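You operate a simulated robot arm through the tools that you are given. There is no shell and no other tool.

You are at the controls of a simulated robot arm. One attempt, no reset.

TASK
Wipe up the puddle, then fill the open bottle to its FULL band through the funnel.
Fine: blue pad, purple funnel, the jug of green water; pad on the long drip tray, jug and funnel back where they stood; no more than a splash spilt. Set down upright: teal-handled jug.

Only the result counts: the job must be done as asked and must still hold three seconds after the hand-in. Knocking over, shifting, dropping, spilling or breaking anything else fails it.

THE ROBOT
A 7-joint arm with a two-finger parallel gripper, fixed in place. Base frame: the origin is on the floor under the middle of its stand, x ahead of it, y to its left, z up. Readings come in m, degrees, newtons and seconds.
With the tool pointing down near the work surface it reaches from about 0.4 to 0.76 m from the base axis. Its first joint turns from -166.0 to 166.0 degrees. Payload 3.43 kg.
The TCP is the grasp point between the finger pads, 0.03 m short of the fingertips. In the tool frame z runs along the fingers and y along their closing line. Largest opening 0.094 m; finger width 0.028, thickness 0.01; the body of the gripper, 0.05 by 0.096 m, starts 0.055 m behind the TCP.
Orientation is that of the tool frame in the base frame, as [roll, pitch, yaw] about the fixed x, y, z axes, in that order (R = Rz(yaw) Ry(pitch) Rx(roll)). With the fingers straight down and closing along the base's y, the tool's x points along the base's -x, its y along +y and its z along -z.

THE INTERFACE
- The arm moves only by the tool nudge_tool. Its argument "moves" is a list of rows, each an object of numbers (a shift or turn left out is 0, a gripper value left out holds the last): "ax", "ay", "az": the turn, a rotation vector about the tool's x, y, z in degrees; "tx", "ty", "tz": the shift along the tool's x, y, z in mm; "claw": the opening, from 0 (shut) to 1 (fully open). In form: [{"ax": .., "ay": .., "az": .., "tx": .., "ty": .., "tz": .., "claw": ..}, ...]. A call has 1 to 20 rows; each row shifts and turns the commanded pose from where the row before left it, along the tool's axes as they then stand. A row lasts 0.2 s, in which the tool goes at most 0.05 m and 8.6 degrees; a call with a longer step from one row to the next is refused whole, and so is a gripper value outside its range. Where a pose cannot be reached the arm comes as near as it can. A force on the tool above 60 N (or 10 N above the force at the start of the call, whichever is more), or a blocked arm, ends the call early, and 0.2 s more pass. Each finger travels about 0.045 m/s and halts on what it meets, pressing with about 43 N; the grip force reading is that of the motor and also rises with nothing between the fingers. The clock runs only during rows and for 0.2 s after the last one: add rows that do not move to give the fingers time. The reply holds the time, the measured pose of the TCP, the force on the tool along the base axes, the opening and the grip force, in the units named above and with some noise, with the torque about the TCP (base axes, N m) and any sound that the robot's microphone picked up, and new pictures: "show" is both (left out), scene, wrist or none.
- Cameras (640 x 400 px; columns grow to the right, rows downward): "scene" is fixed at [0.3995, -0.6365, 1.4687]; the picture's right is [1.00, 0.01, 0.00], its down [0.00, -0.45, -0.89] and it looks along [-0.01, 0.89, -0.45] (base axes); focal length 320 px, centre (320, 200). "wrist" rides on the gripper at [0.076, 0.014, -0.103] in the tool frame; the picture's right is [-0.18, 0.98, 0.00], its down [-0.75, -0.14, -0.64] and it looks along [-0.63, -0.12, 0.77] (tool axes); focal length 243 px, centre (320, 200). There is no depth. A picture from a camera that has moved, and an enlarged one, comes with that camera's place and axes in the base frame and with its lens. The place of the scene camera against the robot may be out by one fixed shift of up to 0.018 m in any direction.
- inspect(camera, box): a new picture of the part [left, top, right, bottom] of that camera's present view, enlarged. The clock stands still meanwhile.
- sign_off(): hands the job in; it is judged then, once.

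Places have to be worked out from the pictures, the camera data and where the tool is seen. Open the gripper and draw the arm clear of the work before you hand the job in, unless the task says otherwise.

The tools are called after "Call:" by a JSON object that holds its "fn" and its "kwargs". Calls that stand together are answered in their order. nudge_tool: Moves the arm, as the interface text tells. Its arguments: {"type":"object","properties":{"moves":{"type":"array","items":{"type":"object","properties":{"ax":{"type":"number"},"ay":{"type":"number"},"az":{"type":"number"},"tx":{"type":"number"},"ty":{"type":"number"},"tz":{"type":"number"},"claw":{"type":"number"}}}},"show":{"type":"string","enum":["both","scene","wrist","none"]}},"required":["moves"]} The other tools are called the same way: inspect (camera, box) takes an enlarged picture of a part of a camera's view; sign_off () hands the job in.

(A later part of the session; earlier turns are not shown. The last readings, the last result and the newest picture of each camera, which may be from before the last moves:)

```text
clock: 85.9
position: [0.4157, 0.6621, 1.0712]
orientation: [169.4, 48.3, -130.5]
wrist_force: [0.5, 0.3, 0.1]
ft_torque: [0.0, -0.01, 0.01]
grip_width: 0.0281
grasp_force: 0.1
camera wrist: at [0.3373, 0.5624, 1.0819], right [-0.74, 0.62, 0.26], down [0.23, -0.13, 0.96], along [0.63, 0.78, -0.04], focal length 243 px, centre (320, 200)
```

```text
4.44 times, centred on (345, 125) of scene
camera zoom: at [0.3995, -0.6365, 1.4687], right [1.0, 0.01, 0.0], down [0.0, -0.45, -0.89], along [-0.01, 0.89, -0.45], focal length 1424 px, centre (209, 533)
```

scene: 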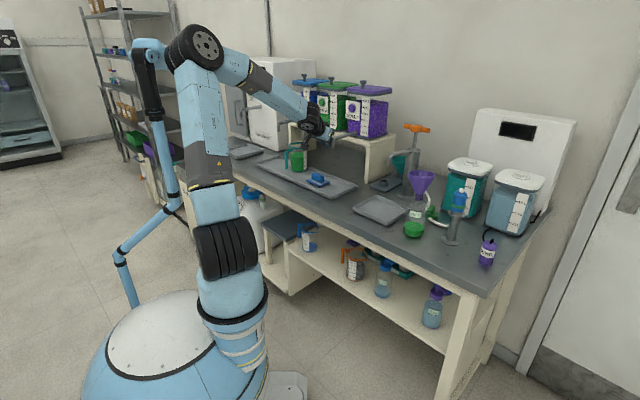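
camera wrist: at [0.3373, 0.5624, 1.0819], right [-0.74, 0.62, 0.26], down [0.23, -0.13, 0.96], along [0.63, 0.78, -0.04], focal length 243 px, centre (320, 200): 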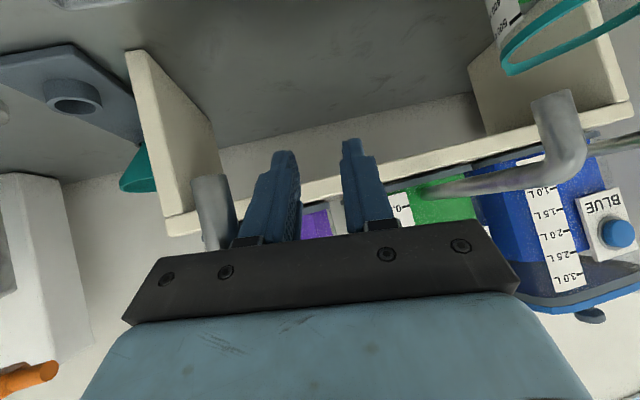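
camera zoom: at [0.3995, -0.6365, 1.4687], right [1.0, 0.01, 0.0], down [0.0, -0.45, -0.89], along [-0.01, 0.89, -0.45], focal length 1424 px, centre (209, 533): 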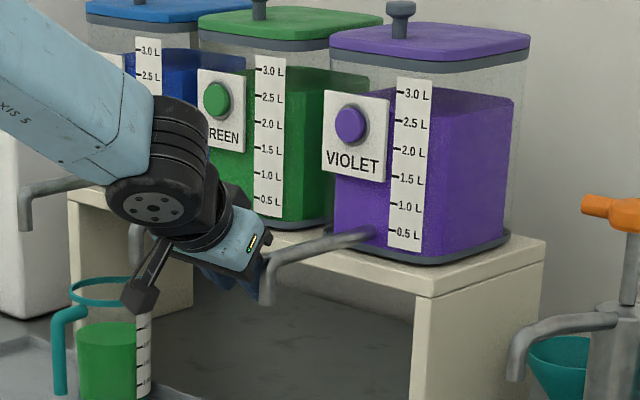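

Contact is gone and the tanks look undisturbed. I now retreat in tiny steps along the tool axis, checking that the arm follows.

Call:
{"fn": "nudge_tool", "kwargs": {"moves": [{"tz": -5}, {"tz": 0}], "show": "none"}}

```text
clock: 86.5
position: [0.4254, 0.6552, 1.0786]
orientation: [168.5, 48.4, -132.2]
wrist_force: [-20.6, 13.5, -11.2]
ft_torque: [0.09, -0.31, -0.52]
grip_width: 0.0153
grasp_force: 0.2
```

The arm drifted right again instead of retreating. I check whether it stays put with no command.

Call:
{"fn": "nudge_tool", "kwargs": {"moves": [{"claw": 0.1}], "show": "both"}}

```text
clock: 86.9
position: [0.4278, 0.6543, 1.0782]
orientation: [168.5, 48.4, -132.4]
wrist_force: [-1.0, 0.5, -1.1]
ft_torque: [0.0, 0.02, -0.02]
grip_width: 0.0095
grasp_force: 0.1
camera wrist: at [0.348, 0.5543, 1.0893], right [-0.73, 0.63, 0.27], down [0.23, -0.14, 0.96], along [0.65, 0.76, -0.04], focal length 243 px, centre (320, 200)
```

scene: 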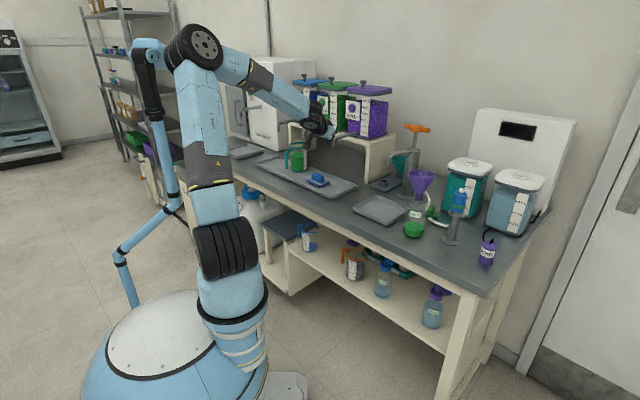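
wrist: 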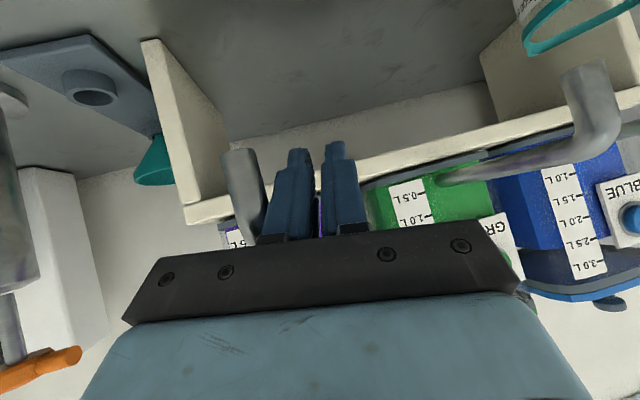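

It has settled with no contact. I try a small step toward the robot and left (away from the spout).

Call:
{"fn": "nudge_tool", "kwargs": {"moves": [{"tx": 4, "ty": 4, "tz": -4}, {"tz": 0}], "show": "none"}}

```text
clock: 87.5
position: [0.4334, 0.6472, 1.0842]
orientation: [166.4, 48.5, -134.5]
wrist_force: [-35.8, 31.8, -13.7]
ft_torque: [0.01, -0.35, -0.85]
grip_width: 0.0002
grasp_force: 0.0
stopped in row 2: the force on the tool passed its limit at 65 N (the readings are from after the stop); the commanded pose is now the measured one
```

Commands here only make it slide further right — a joint is at its limit in this 48° tilt. The pad-placing pose (tilt 25°, yaw -135°) in this area was reachable, so I step toward that orientation and back/left.

Call:
{"fn": "nudge_tool", "kwargs": {"moves": [{"ax": 2.74, "ay": 4.66, "az": 0.64, "tx": 10, "ty": 9, "tz": -11}, {"tz": 0}], "show": "none"}}

```text
clock: 87.7
position: [0.4338, 0.6463, 1.0904]
orientation: [165.3, 47.9, -135.5]
wrist_force: [-25.4, 22.2, -0.2]
ft_torque: [-0.15, -0.17, -0.54]
grip_width: 0.0002
grasp_force: 0.1
stopped in row 1: the force on the tool passed its limit at 88 N (the readings are from after the stop); the commanded pose is now the measured one
```

Call:
{"fn": "inspect", "kwargs": {"camera": "scene", "box": [290, 80, 400, 170]}}

Call:
{"fn": "inspect", "kwargs": {"camera": "wrist", "box": [120, 60, 520, 310]}}

```text
4.44 times, centred on (345, 125) of scene
camera zoom: at [0.3995, -0.6365, 1.4687], right [1.0, 0.01, 0.0], down [0.0, -0.45, -0.89], along [-0.01, 0.89, -0.45], focal length 1424 px, centre (209, 533)
```

zoom: 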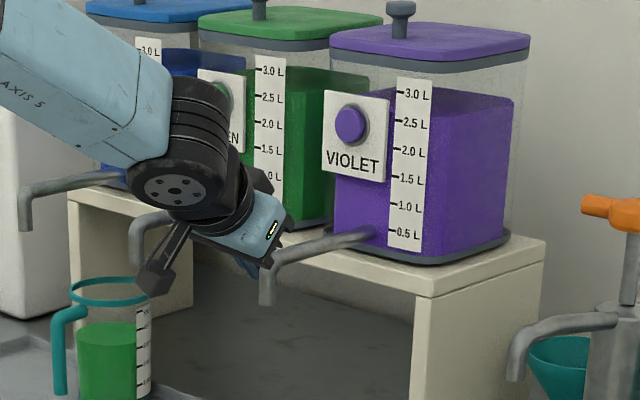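

```text
1.60 times, centred on (320, 185) of wrist
camera zoom: at [0.3521, 0.5493, 1.1016], right [-0.71, 0.63, 0.3], down [0.26, -0.16, 0.95], along [0.65, 0.75, -0.05], focal length 388 px, centre (320, 224)
```

zoom: 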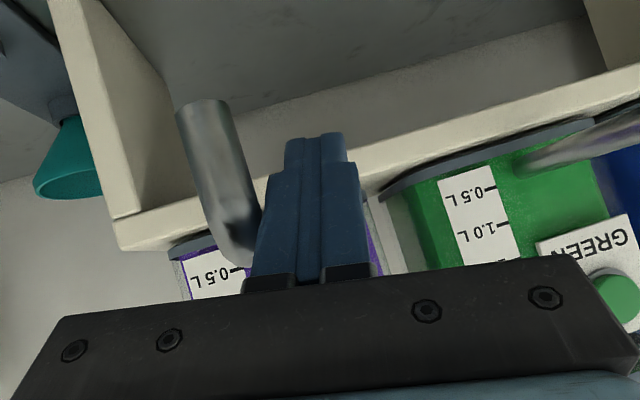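

I take a close look at the arm's upper links in the scene view to see whether something upstream (e.g. the thin blue stand) is blocking it.

Call:
{"fn": "inspect", "kwargs": {"camera": "scene", "box": [80, 0, 340, 160]}}

Call:
{"fn": "inspect", "kwargs": {"camera": "scene", "box": [80, 120, 340, 400]}}

```text
2.46 times, centred on (210, 80) of scene
camera zoom: at [0.3995, -0.6365, 1.4687], right [1.0, 0.01, 0.0], down [0.0, -0.45, -0.89], along [-0.01, 0.89, -0.45], focal length 789 px, centre (591, 495)
```

zoom: 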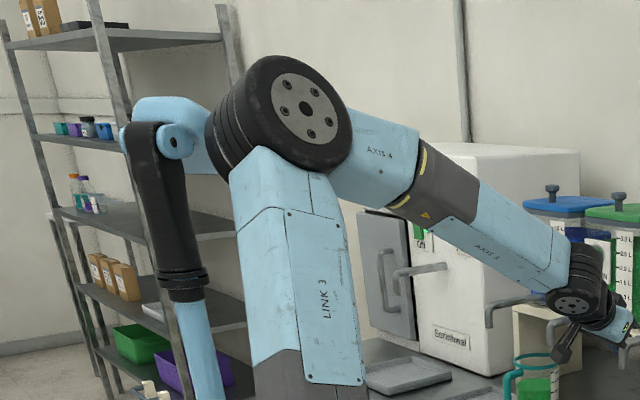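

```text
1.43 times, centred on (210, 260) of scene
camera zoom: at [0.3995, -0.6365, 1.4687], right [1.0, 0.01, 0.0], down [0.0, -0.45, -0.89], along [-0.01, 0.89, -0.45], focal length 458 px, centre (477, 114)
```

zoom: 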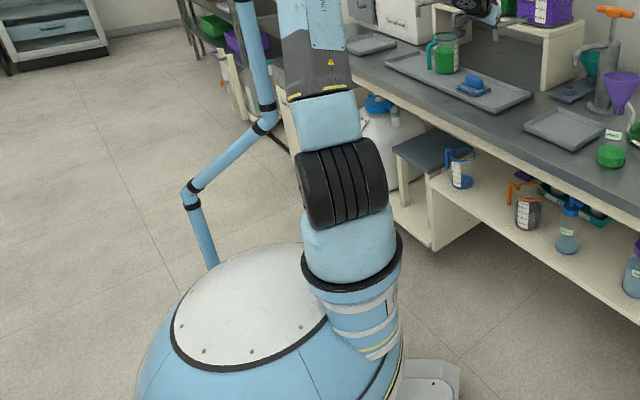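

The thin blue strut is the robot's own linkage, so nothing external blocks it; the upper arm is near-vertical with its roll joint wound up. I test a larger leftward command in one row to see how it responds.

Call:
{"fn": "nudge_tool", "kwargs": {"moves": [{"ty": 30}], "show": "none"}}

```text
clock: 88.0
position: [0.4335, 0.6477, 1.095]
orientation: [163.4, 47.7, -137.1]
wrist_force: [-23.3, 17.6, 1.1]
ft_torque: [-0.03, 0.01, -0.55]
grip_width: 0.0
grasp_force: 0.0
stopped in row 1: the force on the tool passed its limit at 87 N (the readings are from after the stop); the commanded pose is now the measured one
```

Call:
{"fn": "nudge_tool", "kwargs": {"moves": [{"tx": -22, "ty": 6, "tz": -19}], "show": "both"}}

```text
clock: 88.3
position: [0.4331, 0.6451, 1.1019]
orientation: [161.8, 47.2, -138.2]
wrist_force: [-22.0, 13.2, 5.1]
ft_torque: [-0.02, 0.13, -0.47]
grip_width: 0.0
grasp_force: 0.1
stopped in row 1: the force on the tool passed its limit at 82 N (the readings are from after the stop); the commanded pose is now the measured one
camera wrist: at [0.3534, 0.5464, 1.1151], right [-0.7, 0.63, 0.34], down [0.3, -0.18, 0.94], along [0.65, 0.76, -0.06], focal length 243 px, centre (320, 200)
```

scene: 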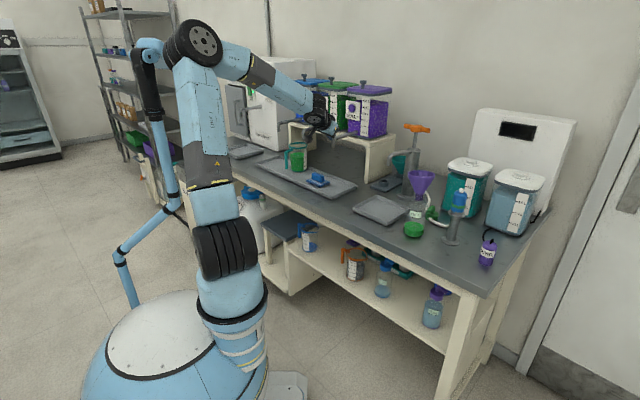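
wrist: 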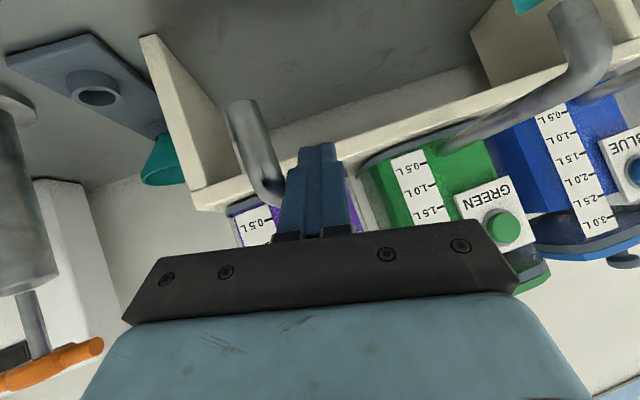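

It is gradually sliding upward along the spout; tanks are still in place. I keep stepping up until the fingers clear the spout's bend.

Call:
{"fn": "nudge_tool", "kwargs": {"moves": [{"tx": -22, "ty": 7, "tz": -19}], "show": "none"}}

Call:
{"fn": "nudge_tool", "kwargs": {"moves": [{"tx": -22, "ty": 7, "tz": -19}], "show": "wrist"}}

```text
clock: 88.6
position: [0.443, 0.6405, 1.1182]
orientation: [159.7, 46.9, -140.2]
wrist_force: [-6.4, 9.5, 16.0]
ft_torque: [0.01, 0.01, 0.06]
grip_width: 0.0028
grasp_force: 0.0
stopped in row 1: the force on the tool passed its limit at 96 N (the readings are from after the stop); the commanded pose is now the measured one
```

```text
clock: 89.2
position: [0.4653, 0.6252, 1.16]
orientation: [157.5, 47.0, -143.9]
wrist_force: [0.4, 0.3, -0.8]
ft_torque: [-0.02, -0.04, -0.03]
grip_width: 0.0096
grasp_force: 0.1
stopped in row 1: the arm was blocked; the commanded pose is now the measured one
camera wrist: at [0.381, 0.5301, 1.1712], right [-0.66, 0.65, 0.39], down [0.32, -0.23, 0.92], along [0.68, 0.73, -0.05], focal length 243 px, centre (320, 200)
```

wrist: 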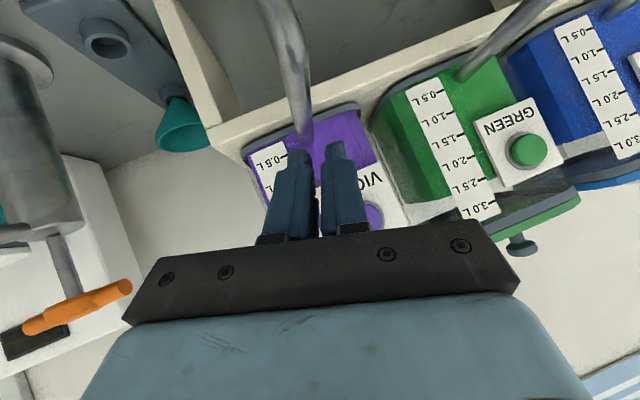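

Free of the spout now (zero force, z=1.16). I step back from the tanks along the tool axis and see how the arm follows.

Call:
{"fn": "nudge_tool", "kwargs": {"moves": [{"tz": -10}, {"tz": 0}], "show": "both"}}

```text
clock: 89.8
position: [0.4616, 0.6183, 1.165]
orientation: [157.2, 46.9, -144.0]
wrist_force: [0.2, 0.4, -0.8]
ft_torque: [-0.02, -0.01, 0.02]
grip_width: 0.0095
grasp_force: 0.0
camera wrist: at [0.3766, 0.5223, 1.1774], right [-0.66, 0.64, 0.39], down [0.32, -0.23, 0.92], along [0.68, 0.73, -0.05], focal length 243 px, centre (320, 200)
```

scene: 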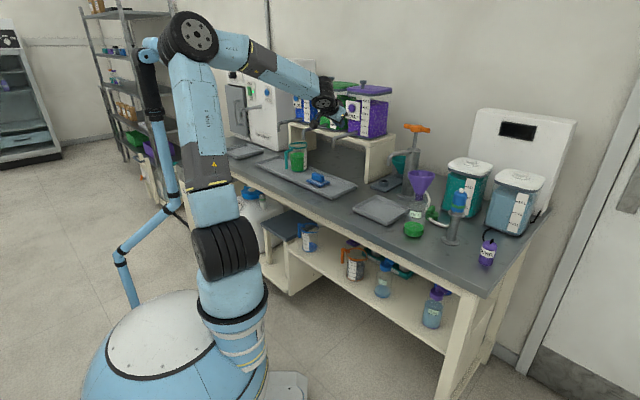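
wrist: 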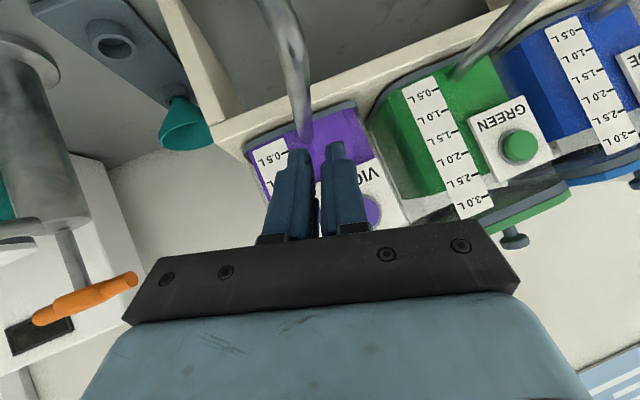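

The arm follows commands properly again. I retreat well clear of the tanks.

Call:
{"fn": "nudge_tool", "kwargs": {"moves": [{"tz": -15}, {"tz": -20}, {"tz": -20}, {"tz": -20}, {"tz": -20}, {"tz": -20}, {"tz": 0}], "show": "both"}}

Call:
{"fn": "inspect", "kwargs": {"camera": "scene", "box": [260, 70, 420, 190]}}

```text
clock: 91.4
position: [0.4228, 0.5401, 1.2342]
orientation: [158.1, 46.8, -143.3]
wrist_force: [0.0, 0.2, -0.3]
ft_torque: [0.04, 0.02, 0.02]
grip_width: 0.0093
grasp_force: 0.0
camera wrist: at [0.3381, 0.4443, 1.2482], right [-0.66, 0.65, 0.38], down [0.32, -0.22, 0.92], along [0.68, 0.73, -0.06], focal length 243 px, centre (320, 200)
```

scene: 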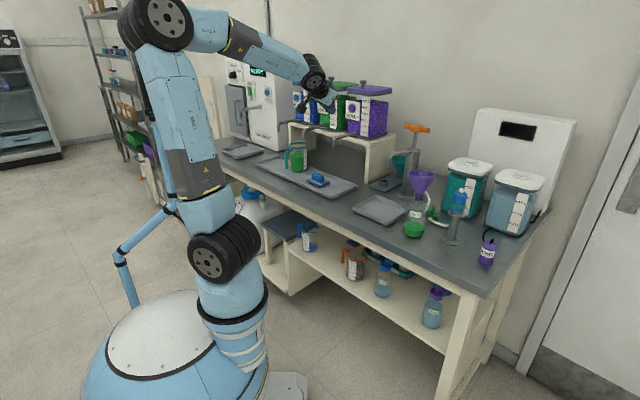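
wrist: 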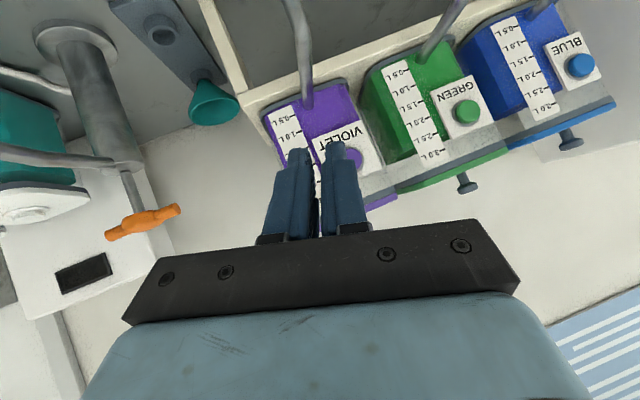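

```text
3.33 times, centred on (340, 130) of scene
camera zoom: at [0.3995, -0.6365, 1.4687], right [1.0, 0.01, 0.0], down [0.0, -0.45, -0.89], along [-0.01, 0.89, -0.45], focal length 1068 px, centre (253, 433)
```

zoom: 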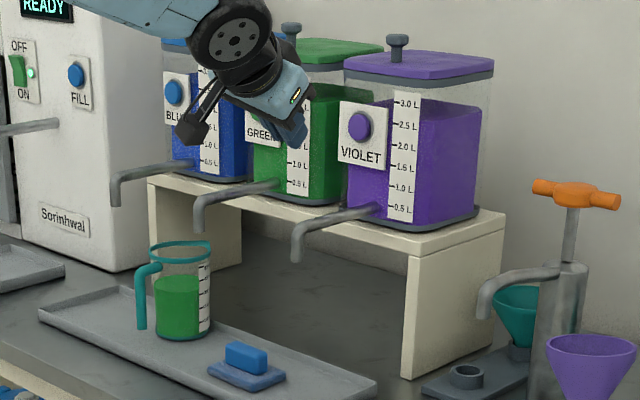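

The tanks and spouts are unchanged and the jug is upright on its tray. I look at the shoulder joints to understand the arm's present posture before trying the jug again.

Call:
{"fn": "inspect", "kwargs": {"camera": "scene", "box": [100, 170, 300, 400]}}

Call:
{"fn": "inspect", "kwargs": {"camera": "scene", "box": [90, 0, 350, 200]}}

```text
1.74 times, centred on (200, 285) of scene
camera zoom: at [0.3995, -0.6365, 1.4687], right [1.0, 0.01, 0.0], down [0.0, -0.45, -0.89], along [-0.01, 0.89, -0.45], focal length 557 px, centre (529, 52)
```

zoom: 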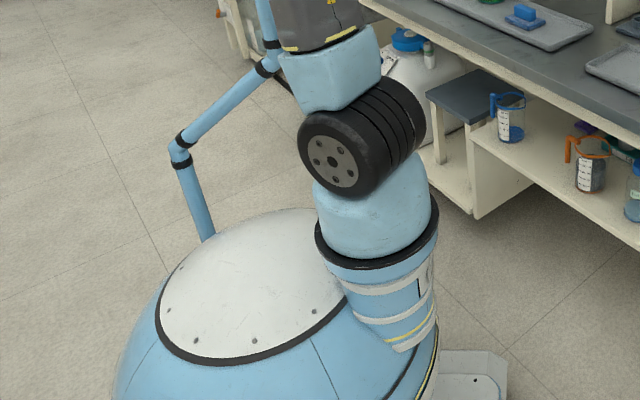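

```text
2.00 times, centred on (220, 100) of scene
camera zoom: at [0.3995, -0.6365, 1.4687], right [1.0, 0.01, 0.0], down [0.0, -0.45, -0.89], along [-0.01, 0.89, -0.45], focal length 641 px, centre (520, 400)
```

zoom: 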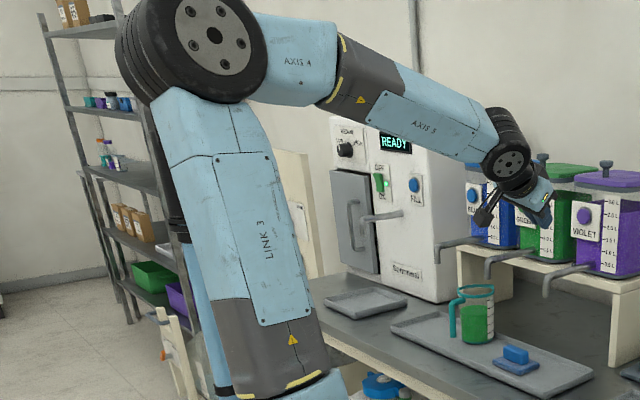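

The arm's elbow has swung out to the left with the upper-arm roll wound up, which is why reaching left fails. I'll unwind it in free space: first restore a clean radial orientation here, checking that it tracks.

Call:
{"fn": "nudge_tool", "kwargs": {"moves": [{"ax": 5.4, "ay": 1.9, "az": -5.05}, {"ax": 5.4, "ay": 1.9, "az": -5.05}, {"az": 0}], "show": "none"}}

```text
clock: 92.2
position: [0.4226, 0.5393, 1.235]
orientation: [-179.8, 45.0, -127.8]
wrist_force: [-0.6, 0.4, -0.2]
ft_torque: [0.0, 0.02, -0.02]
grip_width: 0.0095
grasp_force: 0.1
```

Orientation is clean again and tracking. Now I retract/raise, then sweep right at short radius (which unwinds the roll joint).

Call:
{"fn": "nudge_tool", "kwargs": {"moves": [{"tx": 7, "tz": -29}, {"tx": 7, "tz": -29}, {"tx": 7, "tz": -29}, {"tx": 7, "tz": -29}, {"tx": 7, "tz": -29}, {"ax": 3.39, "az": 3.39, "ty": -45}, {"ax": 3.39, "az": 3.39, "ty": -45}, {"ax": 3.39, "az": 3.39, "ty": -45}, {"ax": 3.39, "az": 3.39, "ty": -45}, {"ax": 3.39, "az": 3.39, "ty": -45}, {"ax": 3.39, "az": 3.39, "ty": -45}, {"ax": 3.39, "az": 3.39, "ty": -45}, {"ax": 3.39, "az": 3.39, "ty": -45}, {"ax": 3.39, "az": 3.39, "ty": -45}, {"az": 0}], "show": "scene"}}

```text
clock: 95.4
position: [0.5615, 0.1058, 1.3097]
orientation: [-180.0, 44.9, -171.0]
wrist_force: [-0.3, 0.0, 0.0]
ft_torque: [-0.02, -0.03, 0.01]
grip_width: 0.0095
grasp_force: 0.1
```

scene: 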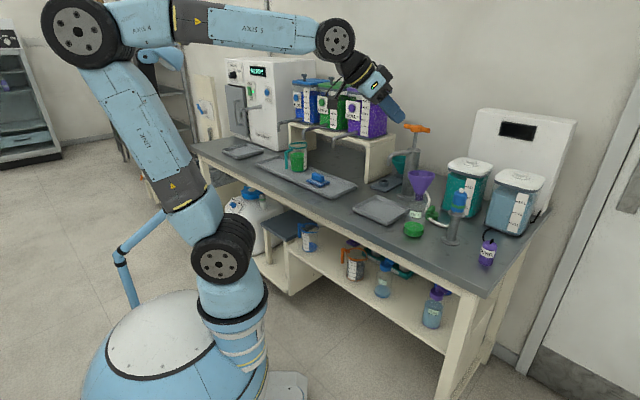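

The posture looks natural again (shoulder facing the tool, roll unwound). Now I extend to r≈0.75 at height and sweep left with the shoulder doing the turning.

Call:
{"fn": "nudge_tool", "kwargs": {"moves": [{"tx": -20, "tz": 20}, {"tx": -21, "tz": 21}, {"tx": -21, "tz": 21}, {"tx": -21, "tz": 21}, {"tx": -21, "tz": 21}, {"tx": -21, "tz": 21}, {"ax": -2.6, "az": -2.6, "ty": 47, "tx": 1, "tz": -1}, {"ax": -2.6, "az": -2.6, "ty": 47, "tx": 1, "tz": -1}, {"ax": -2.6, "az": -2.6, "ty": 47, "tx": 1, "tz": -1}, {"ax": -2.6, "az": -2.6, "ty": 47, "tx": 1, "tz": -1}, {"ax": -2.6, "az": -2.6, "ty": 47, "tx": 1, "tz": -1}, {"ax": -2.6, "az": -2.6, "ty": 47, "tx": 1, "tz": -1}, {"ax": -2.6, "az": -2.6, "ty": 47, "tx": 1, "tz": -1}, {"az": 0}], "show": "scene"}}

```text
clock: 98.4
position: [0.6164, 0.4385, 1.3125]
orientation: [180.0, 45.0, -145.2]
wrist_force: [-0.1, 0.4, -0.6]
ft_torque: [-0.02, 0.01, 0.02]
grip_width: 0.0095
grasp_force: 0.0
```

scene: 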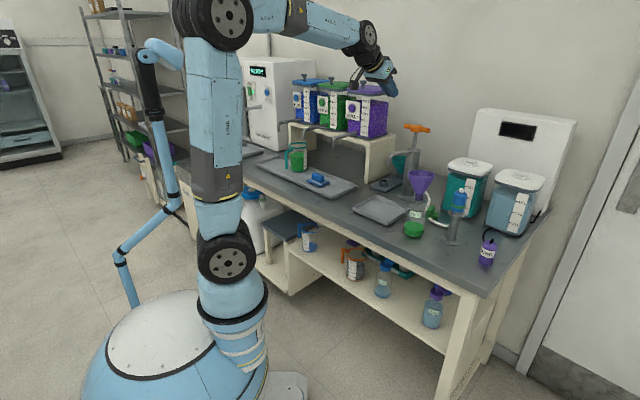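

Tracking well. I continue the left sweep toward the jug's azimuth.

Call:
{"fn": "nudge_tool", "kwargs": {"moves": [{"ax": -2.6, "az": -2.6, "ty": 47, "tx": 1, "tz": -1}, {"ax": -2.6, "az": -2.6, "ty": 47, "tx": 1, "tz": -1}, {"ax": -2.6, "az": -2.6, "ty": 47, "tx": 1, "tz": -1}, {"ax": -2.6, "az": -2.6, "ty": 47, "tx": 1, "tz": -1}, {"ax": -2.6, "az": -2.6, "ty": 47, "tx": 1, "tz": -1}, {"az": 0}], "show": "none"}}

Call:
{"fn": "nudge_tool", "kwargs": {"moves": [{"ax": -2.6, "az": -2.6, "ty": 47, "tx": 1, "tz": -1}, {"ax": -2.6, "az": -2.6, "ty": 47, "tx": 1, "tz": -1}, {"ax": -2.6, "az": -2.6, "ty": 47, "tx": 1, "tz": -1}, {"az": 0}], "show": "both"}}

```text
clock: 99.8
position: [0.4504, 0.6033, 1.3136]
orientation: [-179.9, 45.0, -126.8]
wrist_force: [-0.7, -0.9, -0.5]
ft_torque: [-0.02, 0.02, 0.02]
grip_width: 0.0095
grasp_force: 0.0
```

```text
clock: 100.8
position: [0.3308, 0.6832, 1.3132]
orientation: [179.9, 45.1, -115.8]
wrist_force: [-0.1, -0.1, 0.1]
ft_torque: [-0.01, -0.02, 0.02]
grip_width: 0.0094
grasp_force: 0.1
camera wrist: at [0.2634, 0.5751, 1.3318], right [-0.83, 0.55, 0.13], down [0.16, 0.01, 0.99], along [0.54, 0.84, -0.1], focal length 243 px, centre (320, 200)
```

scene: 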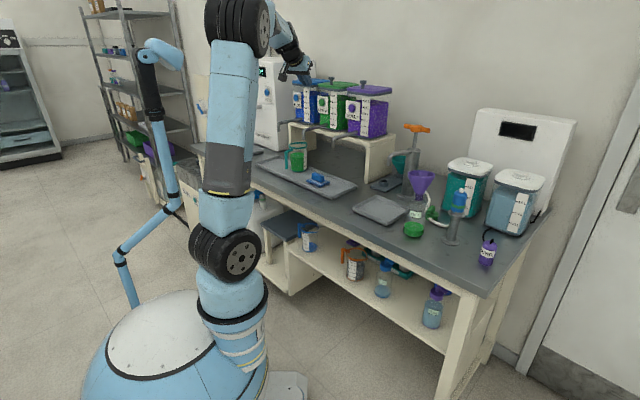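
wrist: 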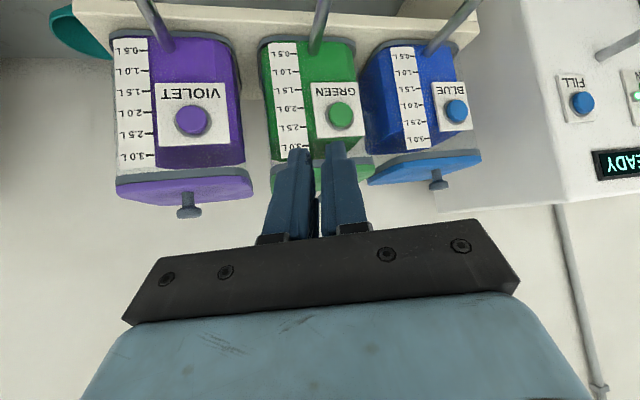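

Posture is natural with the tool radial at azimuth 64°. I tilt the tool down to view the jug's new position and handle direction.

Call:
{"fn": "nudge_tool", "kwargs": {"moves": [{"tx": 14, "tz": -14, "claw": 0.3}, {"tx": 14, "tz": -14, "claw": 0.6}, {"tx": 14, "tz": -14, "claw": 1}, {"ay": 7.5}, {"ay": 7.5}, {"ay": 7.5}, {"ay": 7.5}, {"ay": 7.5}, {"ay": 0}], "show": "wrist"}}

Call:
{"fn": "inspect", "kwargs": {"camera": "wrist", "box": [240, 40, 480, 230]}}

```text
clock: 102.8
position: [0.305, 0.6268, 1.3122]
orientation: [-179.9, 7.4, -115.9]
wrist_force: [0.4, 0.2, 0.4]
ft_torque: [-0.01, 0.05, -0.03]
grip_width: 0.0938
grasp_force: 0.1
camera wrist: at [0.2545, 0.5534, 1.4034], right [-0.81, 0.59, 0.02], down [0.42, 0.54, 0.73], along [0.42, 0.6, -0.68], focal length 243 px, centre (320, 200)
```

wrist: 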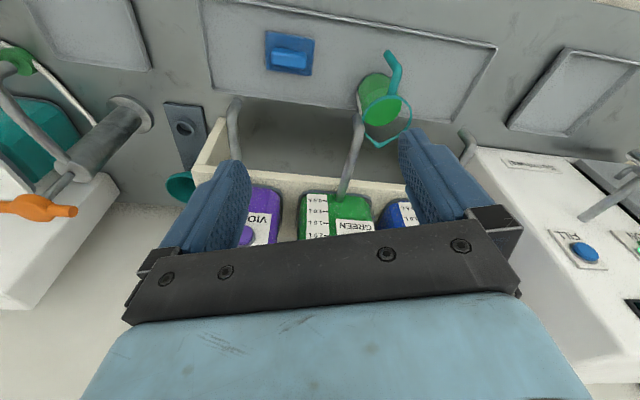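

```text
2.11 times, centred on (360, 135) of wrist
camera zoom: at [0.2545, 0.5534, 1.4034], right [-0.81, 0.59, 0.02], down [0.42, 0.54, 0.73], along [0.42, 0.6, -0.68], focal length 511 px, centre (236, 337)
```

zoom: 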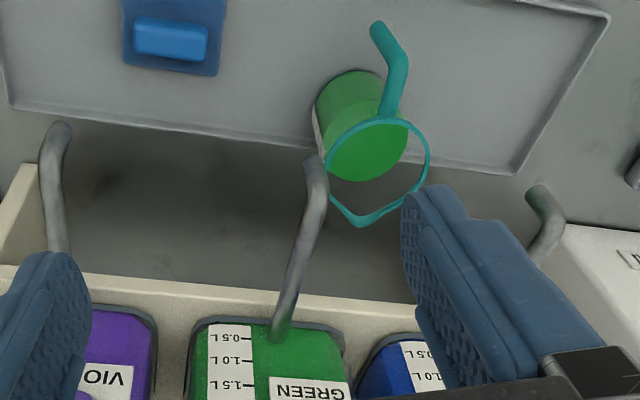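

The jug now stands at about (0.280, 0.804) with its handle pointing toward the robot, so I'll take it by the handle bar (≈(0.234, 0.741), z 0.94–1.0), pouring forward later. I tilt to ~40° and descend to a pre-grasp in front of the handle, checking tracking.

Call:
{"fn": "nudge_tool", "kwargs": {"moves": [{"ay": -8.1}, {"ay": -8.2}, {"ay": -8.2}, {"ay": -8.1}, {"tx": 20, "ty": 14, "tz": 23}, {"tx": 20, "ty": 14, "tz": 23}, {"tx": 20, "ty": 14, "tz": 23}, {"tx": 20, "ty": 14, "tz": 23}, {"tz": 0}], "show": "both"}}

```text
clock: 104.8
position: [0.2524, 0.6488, 1.1905]
orientation: [-180.0, 40.1, -115.7]
wrist_force: [-1.1, 0.3, -0.8]
ft_torque: [-0.01, 0.02, 0.03]
grip_width: 0.094
grasp_force: 0.1
camera wrist: at [0.1866, 0.5431, 1.2188], right [-0.82, 0.56, 0.12], down [0.2, 0.08, 0.98], along [0.53, 0.83, -0.18], focal length 243 px, centre (320, 200)
```

scene: 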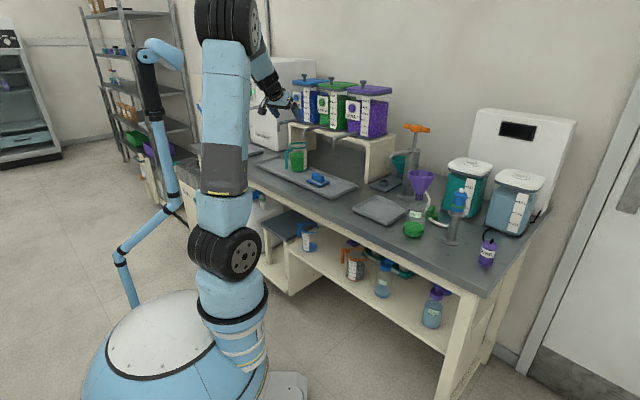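
wrist: 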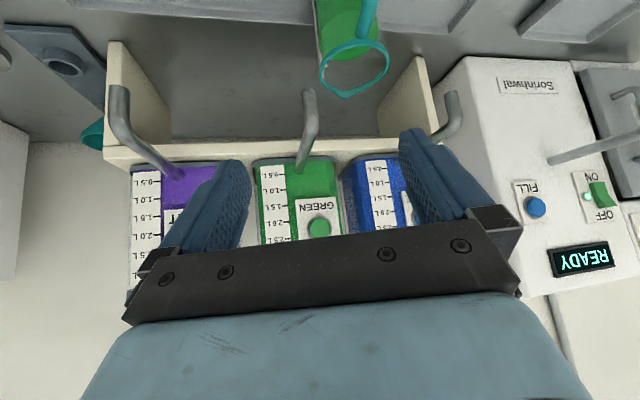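

Tracking is exact. I continue down to the pre-grasp point.

Call:
{"fn": "nudge_tool", "kwargs": {"moves": [{"tx": 20, "ty": 14, "tz": 23}, {"tx": 20, "ty": 14, "tz": 23}, {"tx": 20, "ty": 14, "tz": 23}, {"tx": 18, "ty": 12, "tz": 20}, {"tz": 0}], "show": "both"}}

Call:
{"fn": "inspect", "kwargs": {"camera": "wrist", "box": [200, 0, 480, 240]}}

Call:
{"fn": "inspect", "kwargs": {"camera": "scene", "box": [240, 110, 340, 190]}}

```text
clock: 106.0
position: [0.2035, 0.67, 1.0711]
orientation: [180.0, 40.1, -115.8]
wrist_force: [-0.3, -0.4, -0.9]
ft_torque: [0.01, -0.02, 0.0]
grip_width: 0.0939
grasp_force: 0.0
camera wrist: at [0.1377, 0.5646, 1.0999], right [-0.82, 0.56, 0.12], down [0.2, 0.08, 0.98], along [0.53, 0.83, -0.18], focal length 243 px, centre (320, 200)
```

scene: 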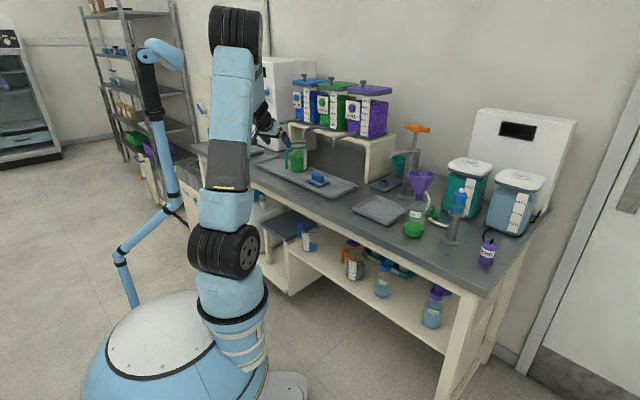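
wrist: 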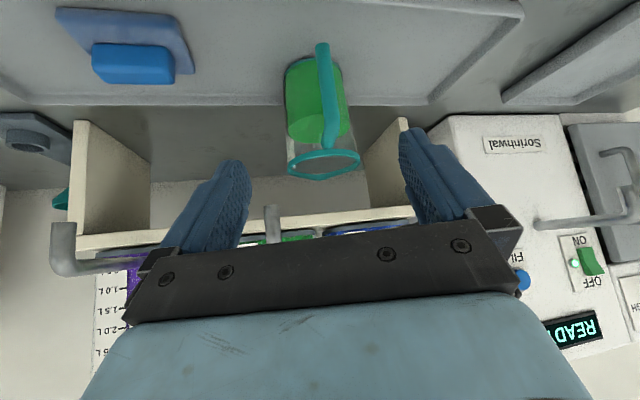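

```text
1.67 times, centred on (340, 120) of wrist
camera zoom: at [0.1377, 0.5646, 1.0999], right [-0.82, 0.56, 0.12], down [0.2, 0.08, 0.98], along [0.53, 0.83, -0.18], focal length 404 px, centre (287, 333)
```

zoom: 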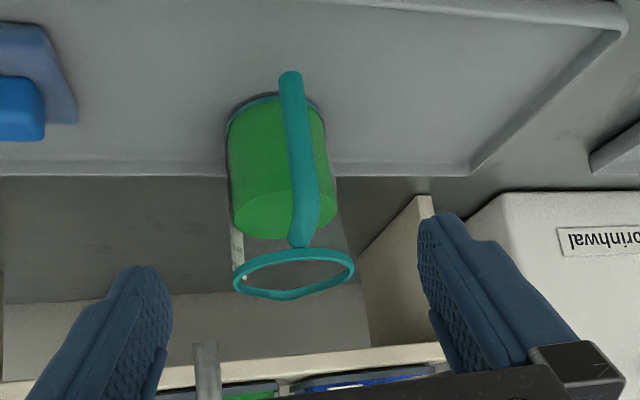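

```text
5.00 times, centred on (290, 150) of scene
camera zoom: at [0.3995, -0.6365, 1.4687], right [1.0, 0.01, 0.0], down [0.0, -0.45, -0.89], along [-0.01, 0.89, -0.45], focal length 1602 px, centre (470, 450)
```

zoom: 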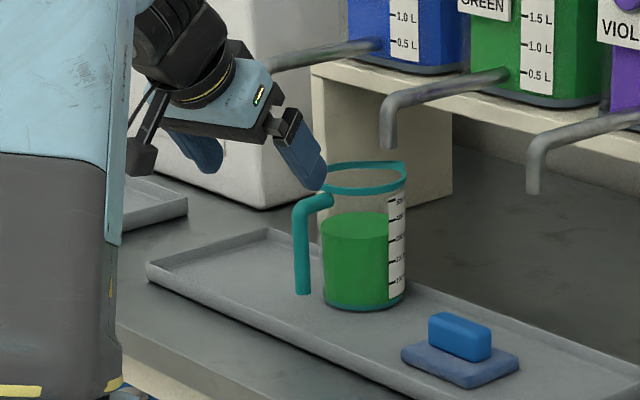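

The handle bar is vertical at (r≈-0.1165, f≈0.765), z 0.92–1.00, right ahead of the fingers. I advance toward it in short, checked moves.

Call:
{"fn": "nudge_tool", "kwargs": {"moves": [{"tx": 2, "ty": 3, "tz": 19, "claw": 0.7}, {"tx": 2, "ty": 3, "tz": 19}, {"tx": 2, "ty": 2, "tz": 19}, {"tz": 0}], "show": "none"}}

Call:
{"fn": "nudge_tool", "kwargs": {"moves": [{"tx": 2, "tz": 15}, {"tx": 2, "tz": 15}, {"tz": 0}], "show": "both"}}

Call:
{"fn": "inspect", "kwargs": {"camera": "wrist", "box": [200, 0, 480, 240]}}

Call:
{"fn": "inspect", "kwargs": {"camera": "scene", "box": [240, 110, 340, 190]}}

```text
clock: 107.0
position: [0.2107, 0.7023, 1.0253]
orientation: [-180.0, 40.1, -115.8]
wrist_force: [0.6, 0.0, 0.1]
ft_torque: [0.03, -0.05, -0.04]
grip_width: 0.0657
grasp_force: 0.0
```

```text
clock: 107.8
position: [0.2194, 0.7184, 1.0007]
orientation: [179.9, 40.1, -115.8]
wrist_force: [0.1, 0.5, -0.5]
ft_torque: [0.02, -0.01, -0.02]
grip_width: 0.0658
grasp_force: 0.0
camera wrist: at [0.1525, 0.6123, 1.0282], right [-0.82, 0.56, 0.12], down [0.2, 0.08, 0.98], along [0.53, 0.83, -0.18], focal length 243 px, centre (320, 200)
```

scene: 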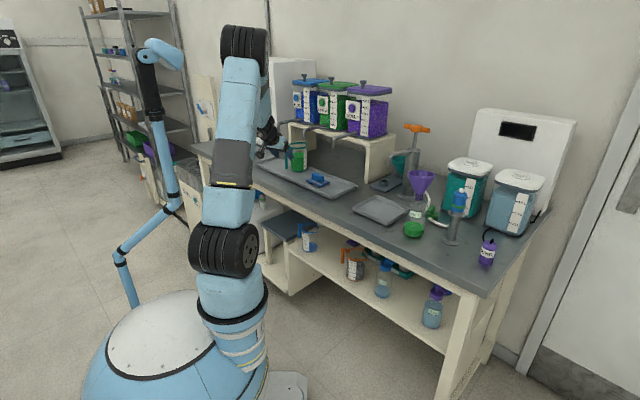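
wrist: 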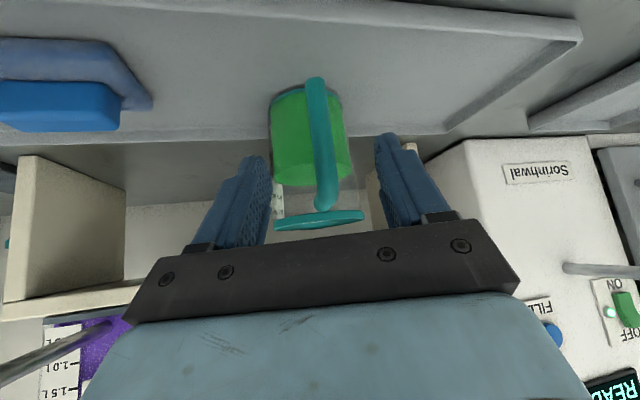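

```text
1.67 times, centred on (340, 120) of wrist
camera zoom: at [0.1525, 0.6123, 1.0282], right [-0.82, 0.56, 0.12], down [0.2, 0.08, 0.98], along [0.53, 0.83, -0.18], focal length 404 px, centre (287, 333)
```

zoom: 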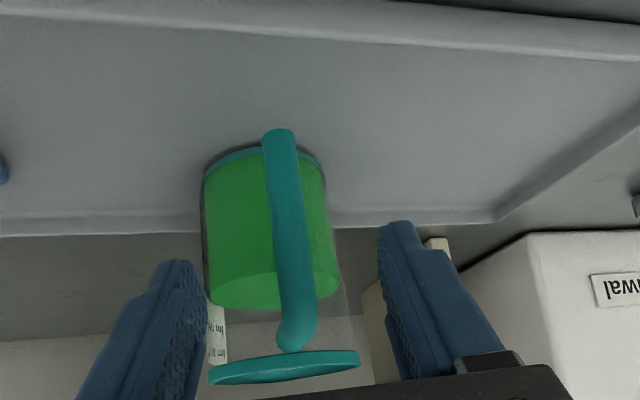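

```text
5.00 times, centred on (290, 150) of scene
camera zoom: at [0.3995, -0.6365, 1.4687], right [1.0, 0.01, 0.0], down [0.0, -0.45, -0.89], along [-0.01, 0.89, -0.45], focal length 1602 px, centre (470, 450)
```

zoom: 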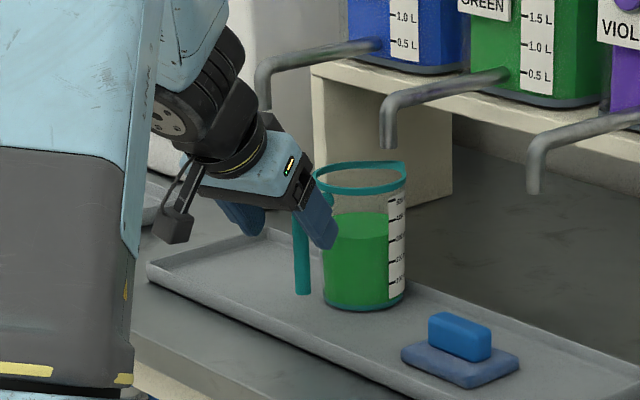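

Bar is centred between the fingers. I make the final ~29 mm advance.

Call:
{"fn": "nudge_tool", "kwargs": {"moves": [{"tx": 2.6, "tz": 14.5, "ty": 1}, {"tx": 2.6, "tz": 14.5, "ty": 1}, {"tz": 0}], "show": "wrist"}}

Call:
{"fn": "inspect", "kwargs": {"camera": "wrist", "box": [200, 60, 480, 240]}}

Call:
{"fn": "inspect", "kwargs": {"camera": "scene", "box": [260, 120, 340, 184]}}

```text
clock: 108.6
position: [0.223, 0.7321, 0.9741]
orientation: [180.0, 40.1, -115.8]
wrist_force: [0.8, -0.7, -0.1]
ft_torque: [-0.02, 0.03, 0.0]
grip_width: 0.0656
grasp_force: 0.0
camera wrist: at [0.157, 0.6265, 1.0025], right [-0.82, 0.56, 0.12], down [0.2, 0.09, 0.98], along [0.53, 0.83, -0.18], focal length 243 px, centre (320, 200)
```

wrist: 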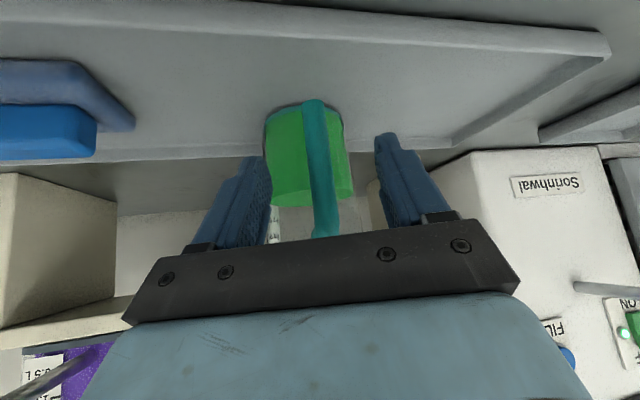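

```text
2.22 times, centred on (340, 150) of wrist
camera zoom: at [0.157, 0.6265, 1.0025], right [-0.82, 0.56, 0.12], down [0.2, 0.09, 0.98], along [0.53, 0.83, -0.18], focal length 539 px, centre (276, 311)
```

zoom: 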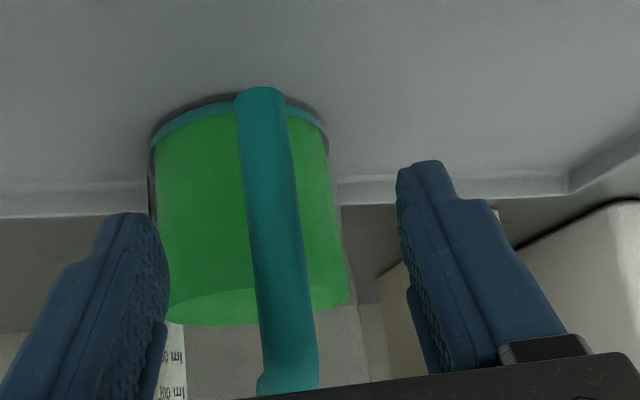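

```text
6.25 times, centred on (300, 152) of scene
camera zoom: at [0.3995, -0.6365, 1.4687], right [1.0, 0.01, 0.0], down [0.0, -0.45, -0.89], along [-0.01, 0.89, -0.45], focal length 2002 px, centre (445, 500)
```

zoom: 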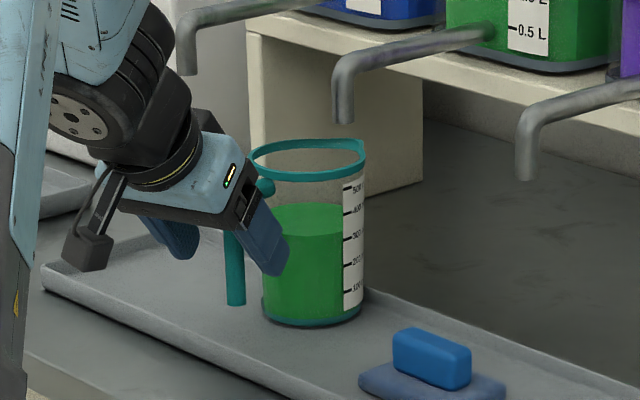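

The bar lies between the finger pads. I close on it.

Call:
{"fn": "nudge_tool", "kwargs": {"moves": [{"claw": 0.5}, {"claw": 0.3}, {"claw": 0.1}, {"claw": 0.03}, {"claw": 0.03}, {"claw": 0.03}], "show": "both"}}

Call:
{"fn": "inspect", "kwargs": {"camera": "wrist", "box": [200, 60, 480, 240]}}

Call:
{"fn": "inspect", "kwargs": {"camera": "scene", "box": [260, 120, 340, 184]}}

```text
clock: 110.0
position: [0.2233, 0.7324, 0.9744]
orientation: [-180.0, 40.1, -115.8]
wrist_force: [-0.2, 0.5, 0.3]
ft_torque: [0.03, -0.02, 0.03]
grip_width: 0.0143
grasp_force: 42.6
camera wrist: at [0.1571, 0.6265, 1.0027], right [-0.82, 0.56, 0.12], down [0.2, 0.09, 0.98], along [0.53, 0.83, -0.18], focal length 243 px, centre (320, 200)
```

scene: 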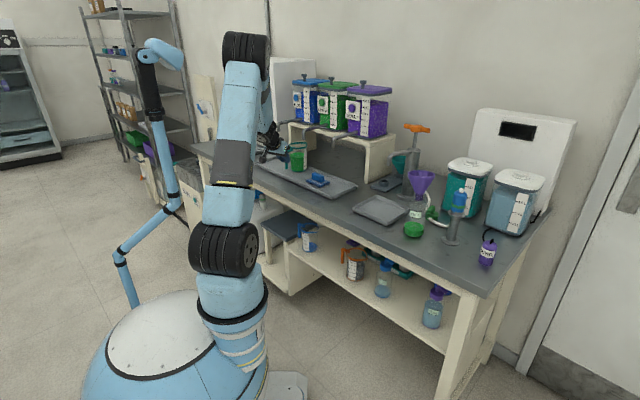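
wrist: 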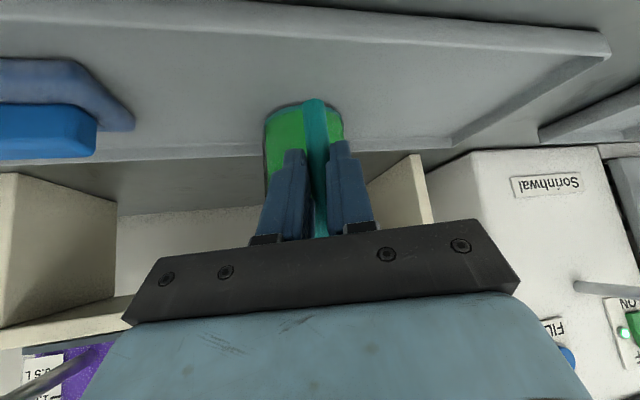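

```text
2.22 times, centred on (340, 150) of wrist
camera zoom: at [0.1571, 0.6265, 1.0027], right [-0.82, 0.56, 0.12], down [0.2, 0.09, 0.98], along [0.53, 0.83, -0.18], focal length 539 px, centre (276, 311)
```

zoom: 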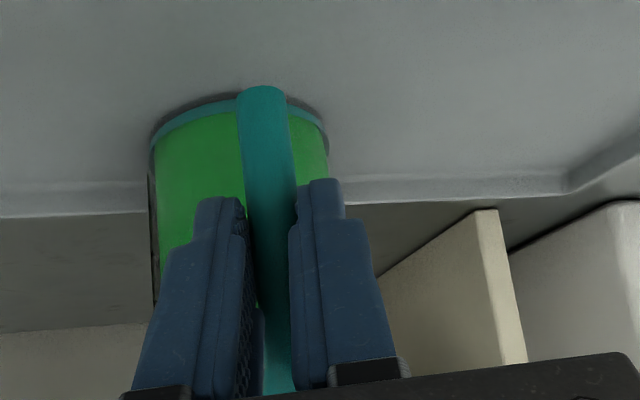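

```text
6.25 times, centred on (300, 152) of scene
camera zoom: at [0.3995, -0.6365, 1.4687], right [1.0, 0.01, 0.0], down [0.0, -0.45, -0.89], along [-0.01, 0.89, -0.45], focal length 2002 px, centre (445, 500)
```

zoom: 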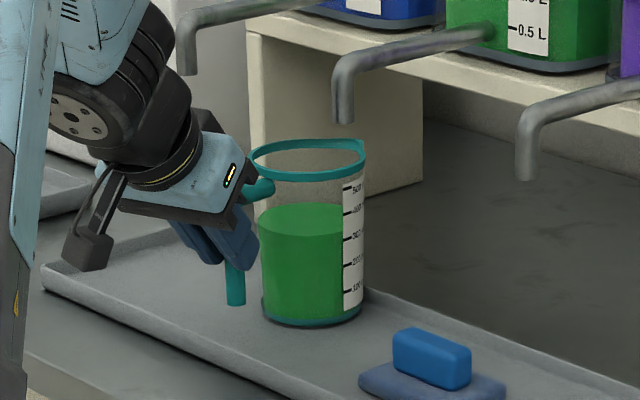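

Handle gripped (14 mm, 43 N). I lift 12 mm gently and check that the jug stays level.

Call:
{"fn": "nudge_tool", "kwargs": {"moves": [{"tx": -1.3, "tz": -1.5}, {"tx": -1.3, "tz": -1.5}, {"tx": -1.9, "tz": -2.3}, {"tx": -1.9, "tz": -2.3}, {"tx": -1.3, "tz": -1.5}, {"tz": 0}], "show": "both"}}

Call:
{"fn": "inspect", "kwargs": {"camera": "wrist", "box": [200, 60, 480, 240]}}

Call:
{"fn": "inspect", "kwargs": {"camera": "scene", "box": [260, 120, 340, 184]}}

```text
clock: 111.4
position: [0.2221, 0.7332, 0.9848]
orientation: [180.0, 40.1, -115.8]
wrist_force: [0.1, -0.1, -4.4]
ft_torque: [-0.26, 0.17, -0.01]
grip_width: 0.0142
grasp_force: 43.3
camera wrist: at [0.1567, 0.6262, 1.014], right [-0.82, 0.56, 0.12], down [0.2, 0.09, 0.98], along [0.53, 0.83, -0.18], focal length 243 px, centre (320, 200)
```

scene: 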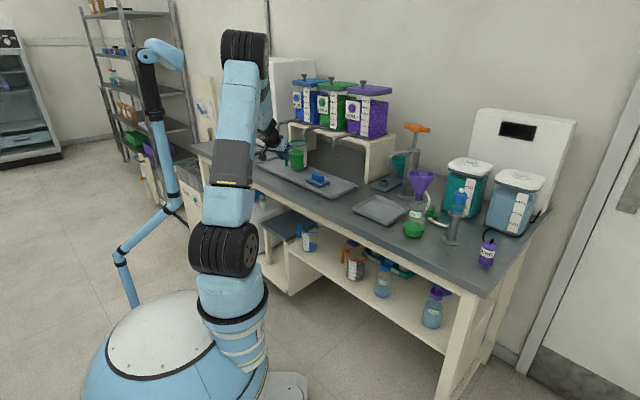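
wrist: 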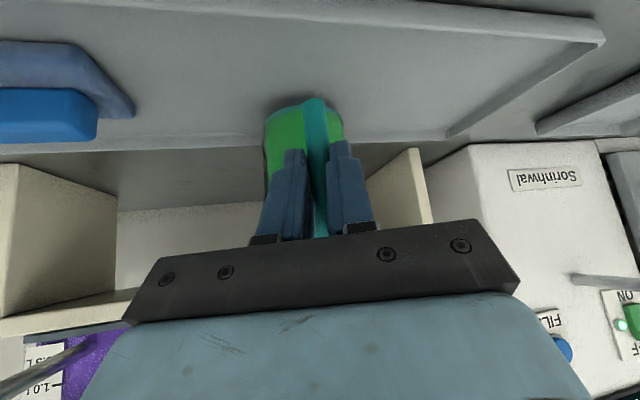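

```text
2.22 times, centred on (340, 150) of wrist
camera zoom: at [0.1567, 0.6262, 1.014], right [-0.82, 0.56, 0.12], down [0.2, 0.09, 0.98], along [0.53, 0.83, -0.18], focal length 539 px, centre (276, 311)
```

zoom: 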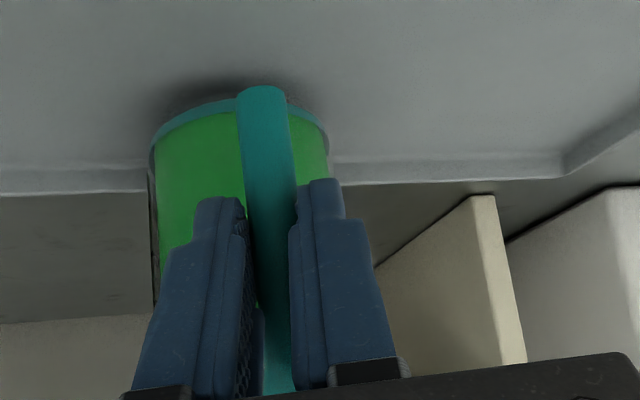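

```text
6.25 times, centred on (300, 152) of scene
camera zoom: at [0.3995, -0.6365, 1.4687], right [1.0, 0.01, 0.0], down [0.0, -0.45, -0.89], along [-0.01, 0.89, -0.45], focal length 2002 px, centre (445, 500)
```

zoom: 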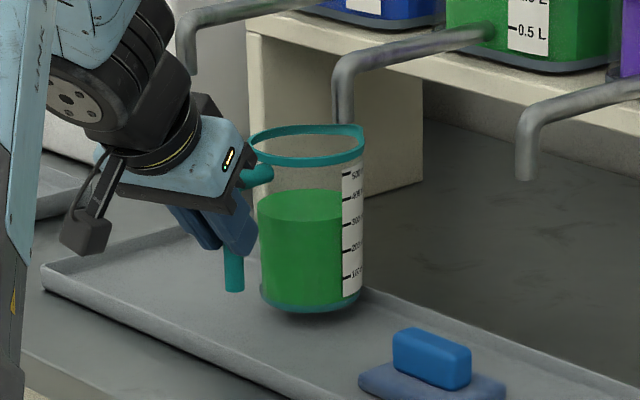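

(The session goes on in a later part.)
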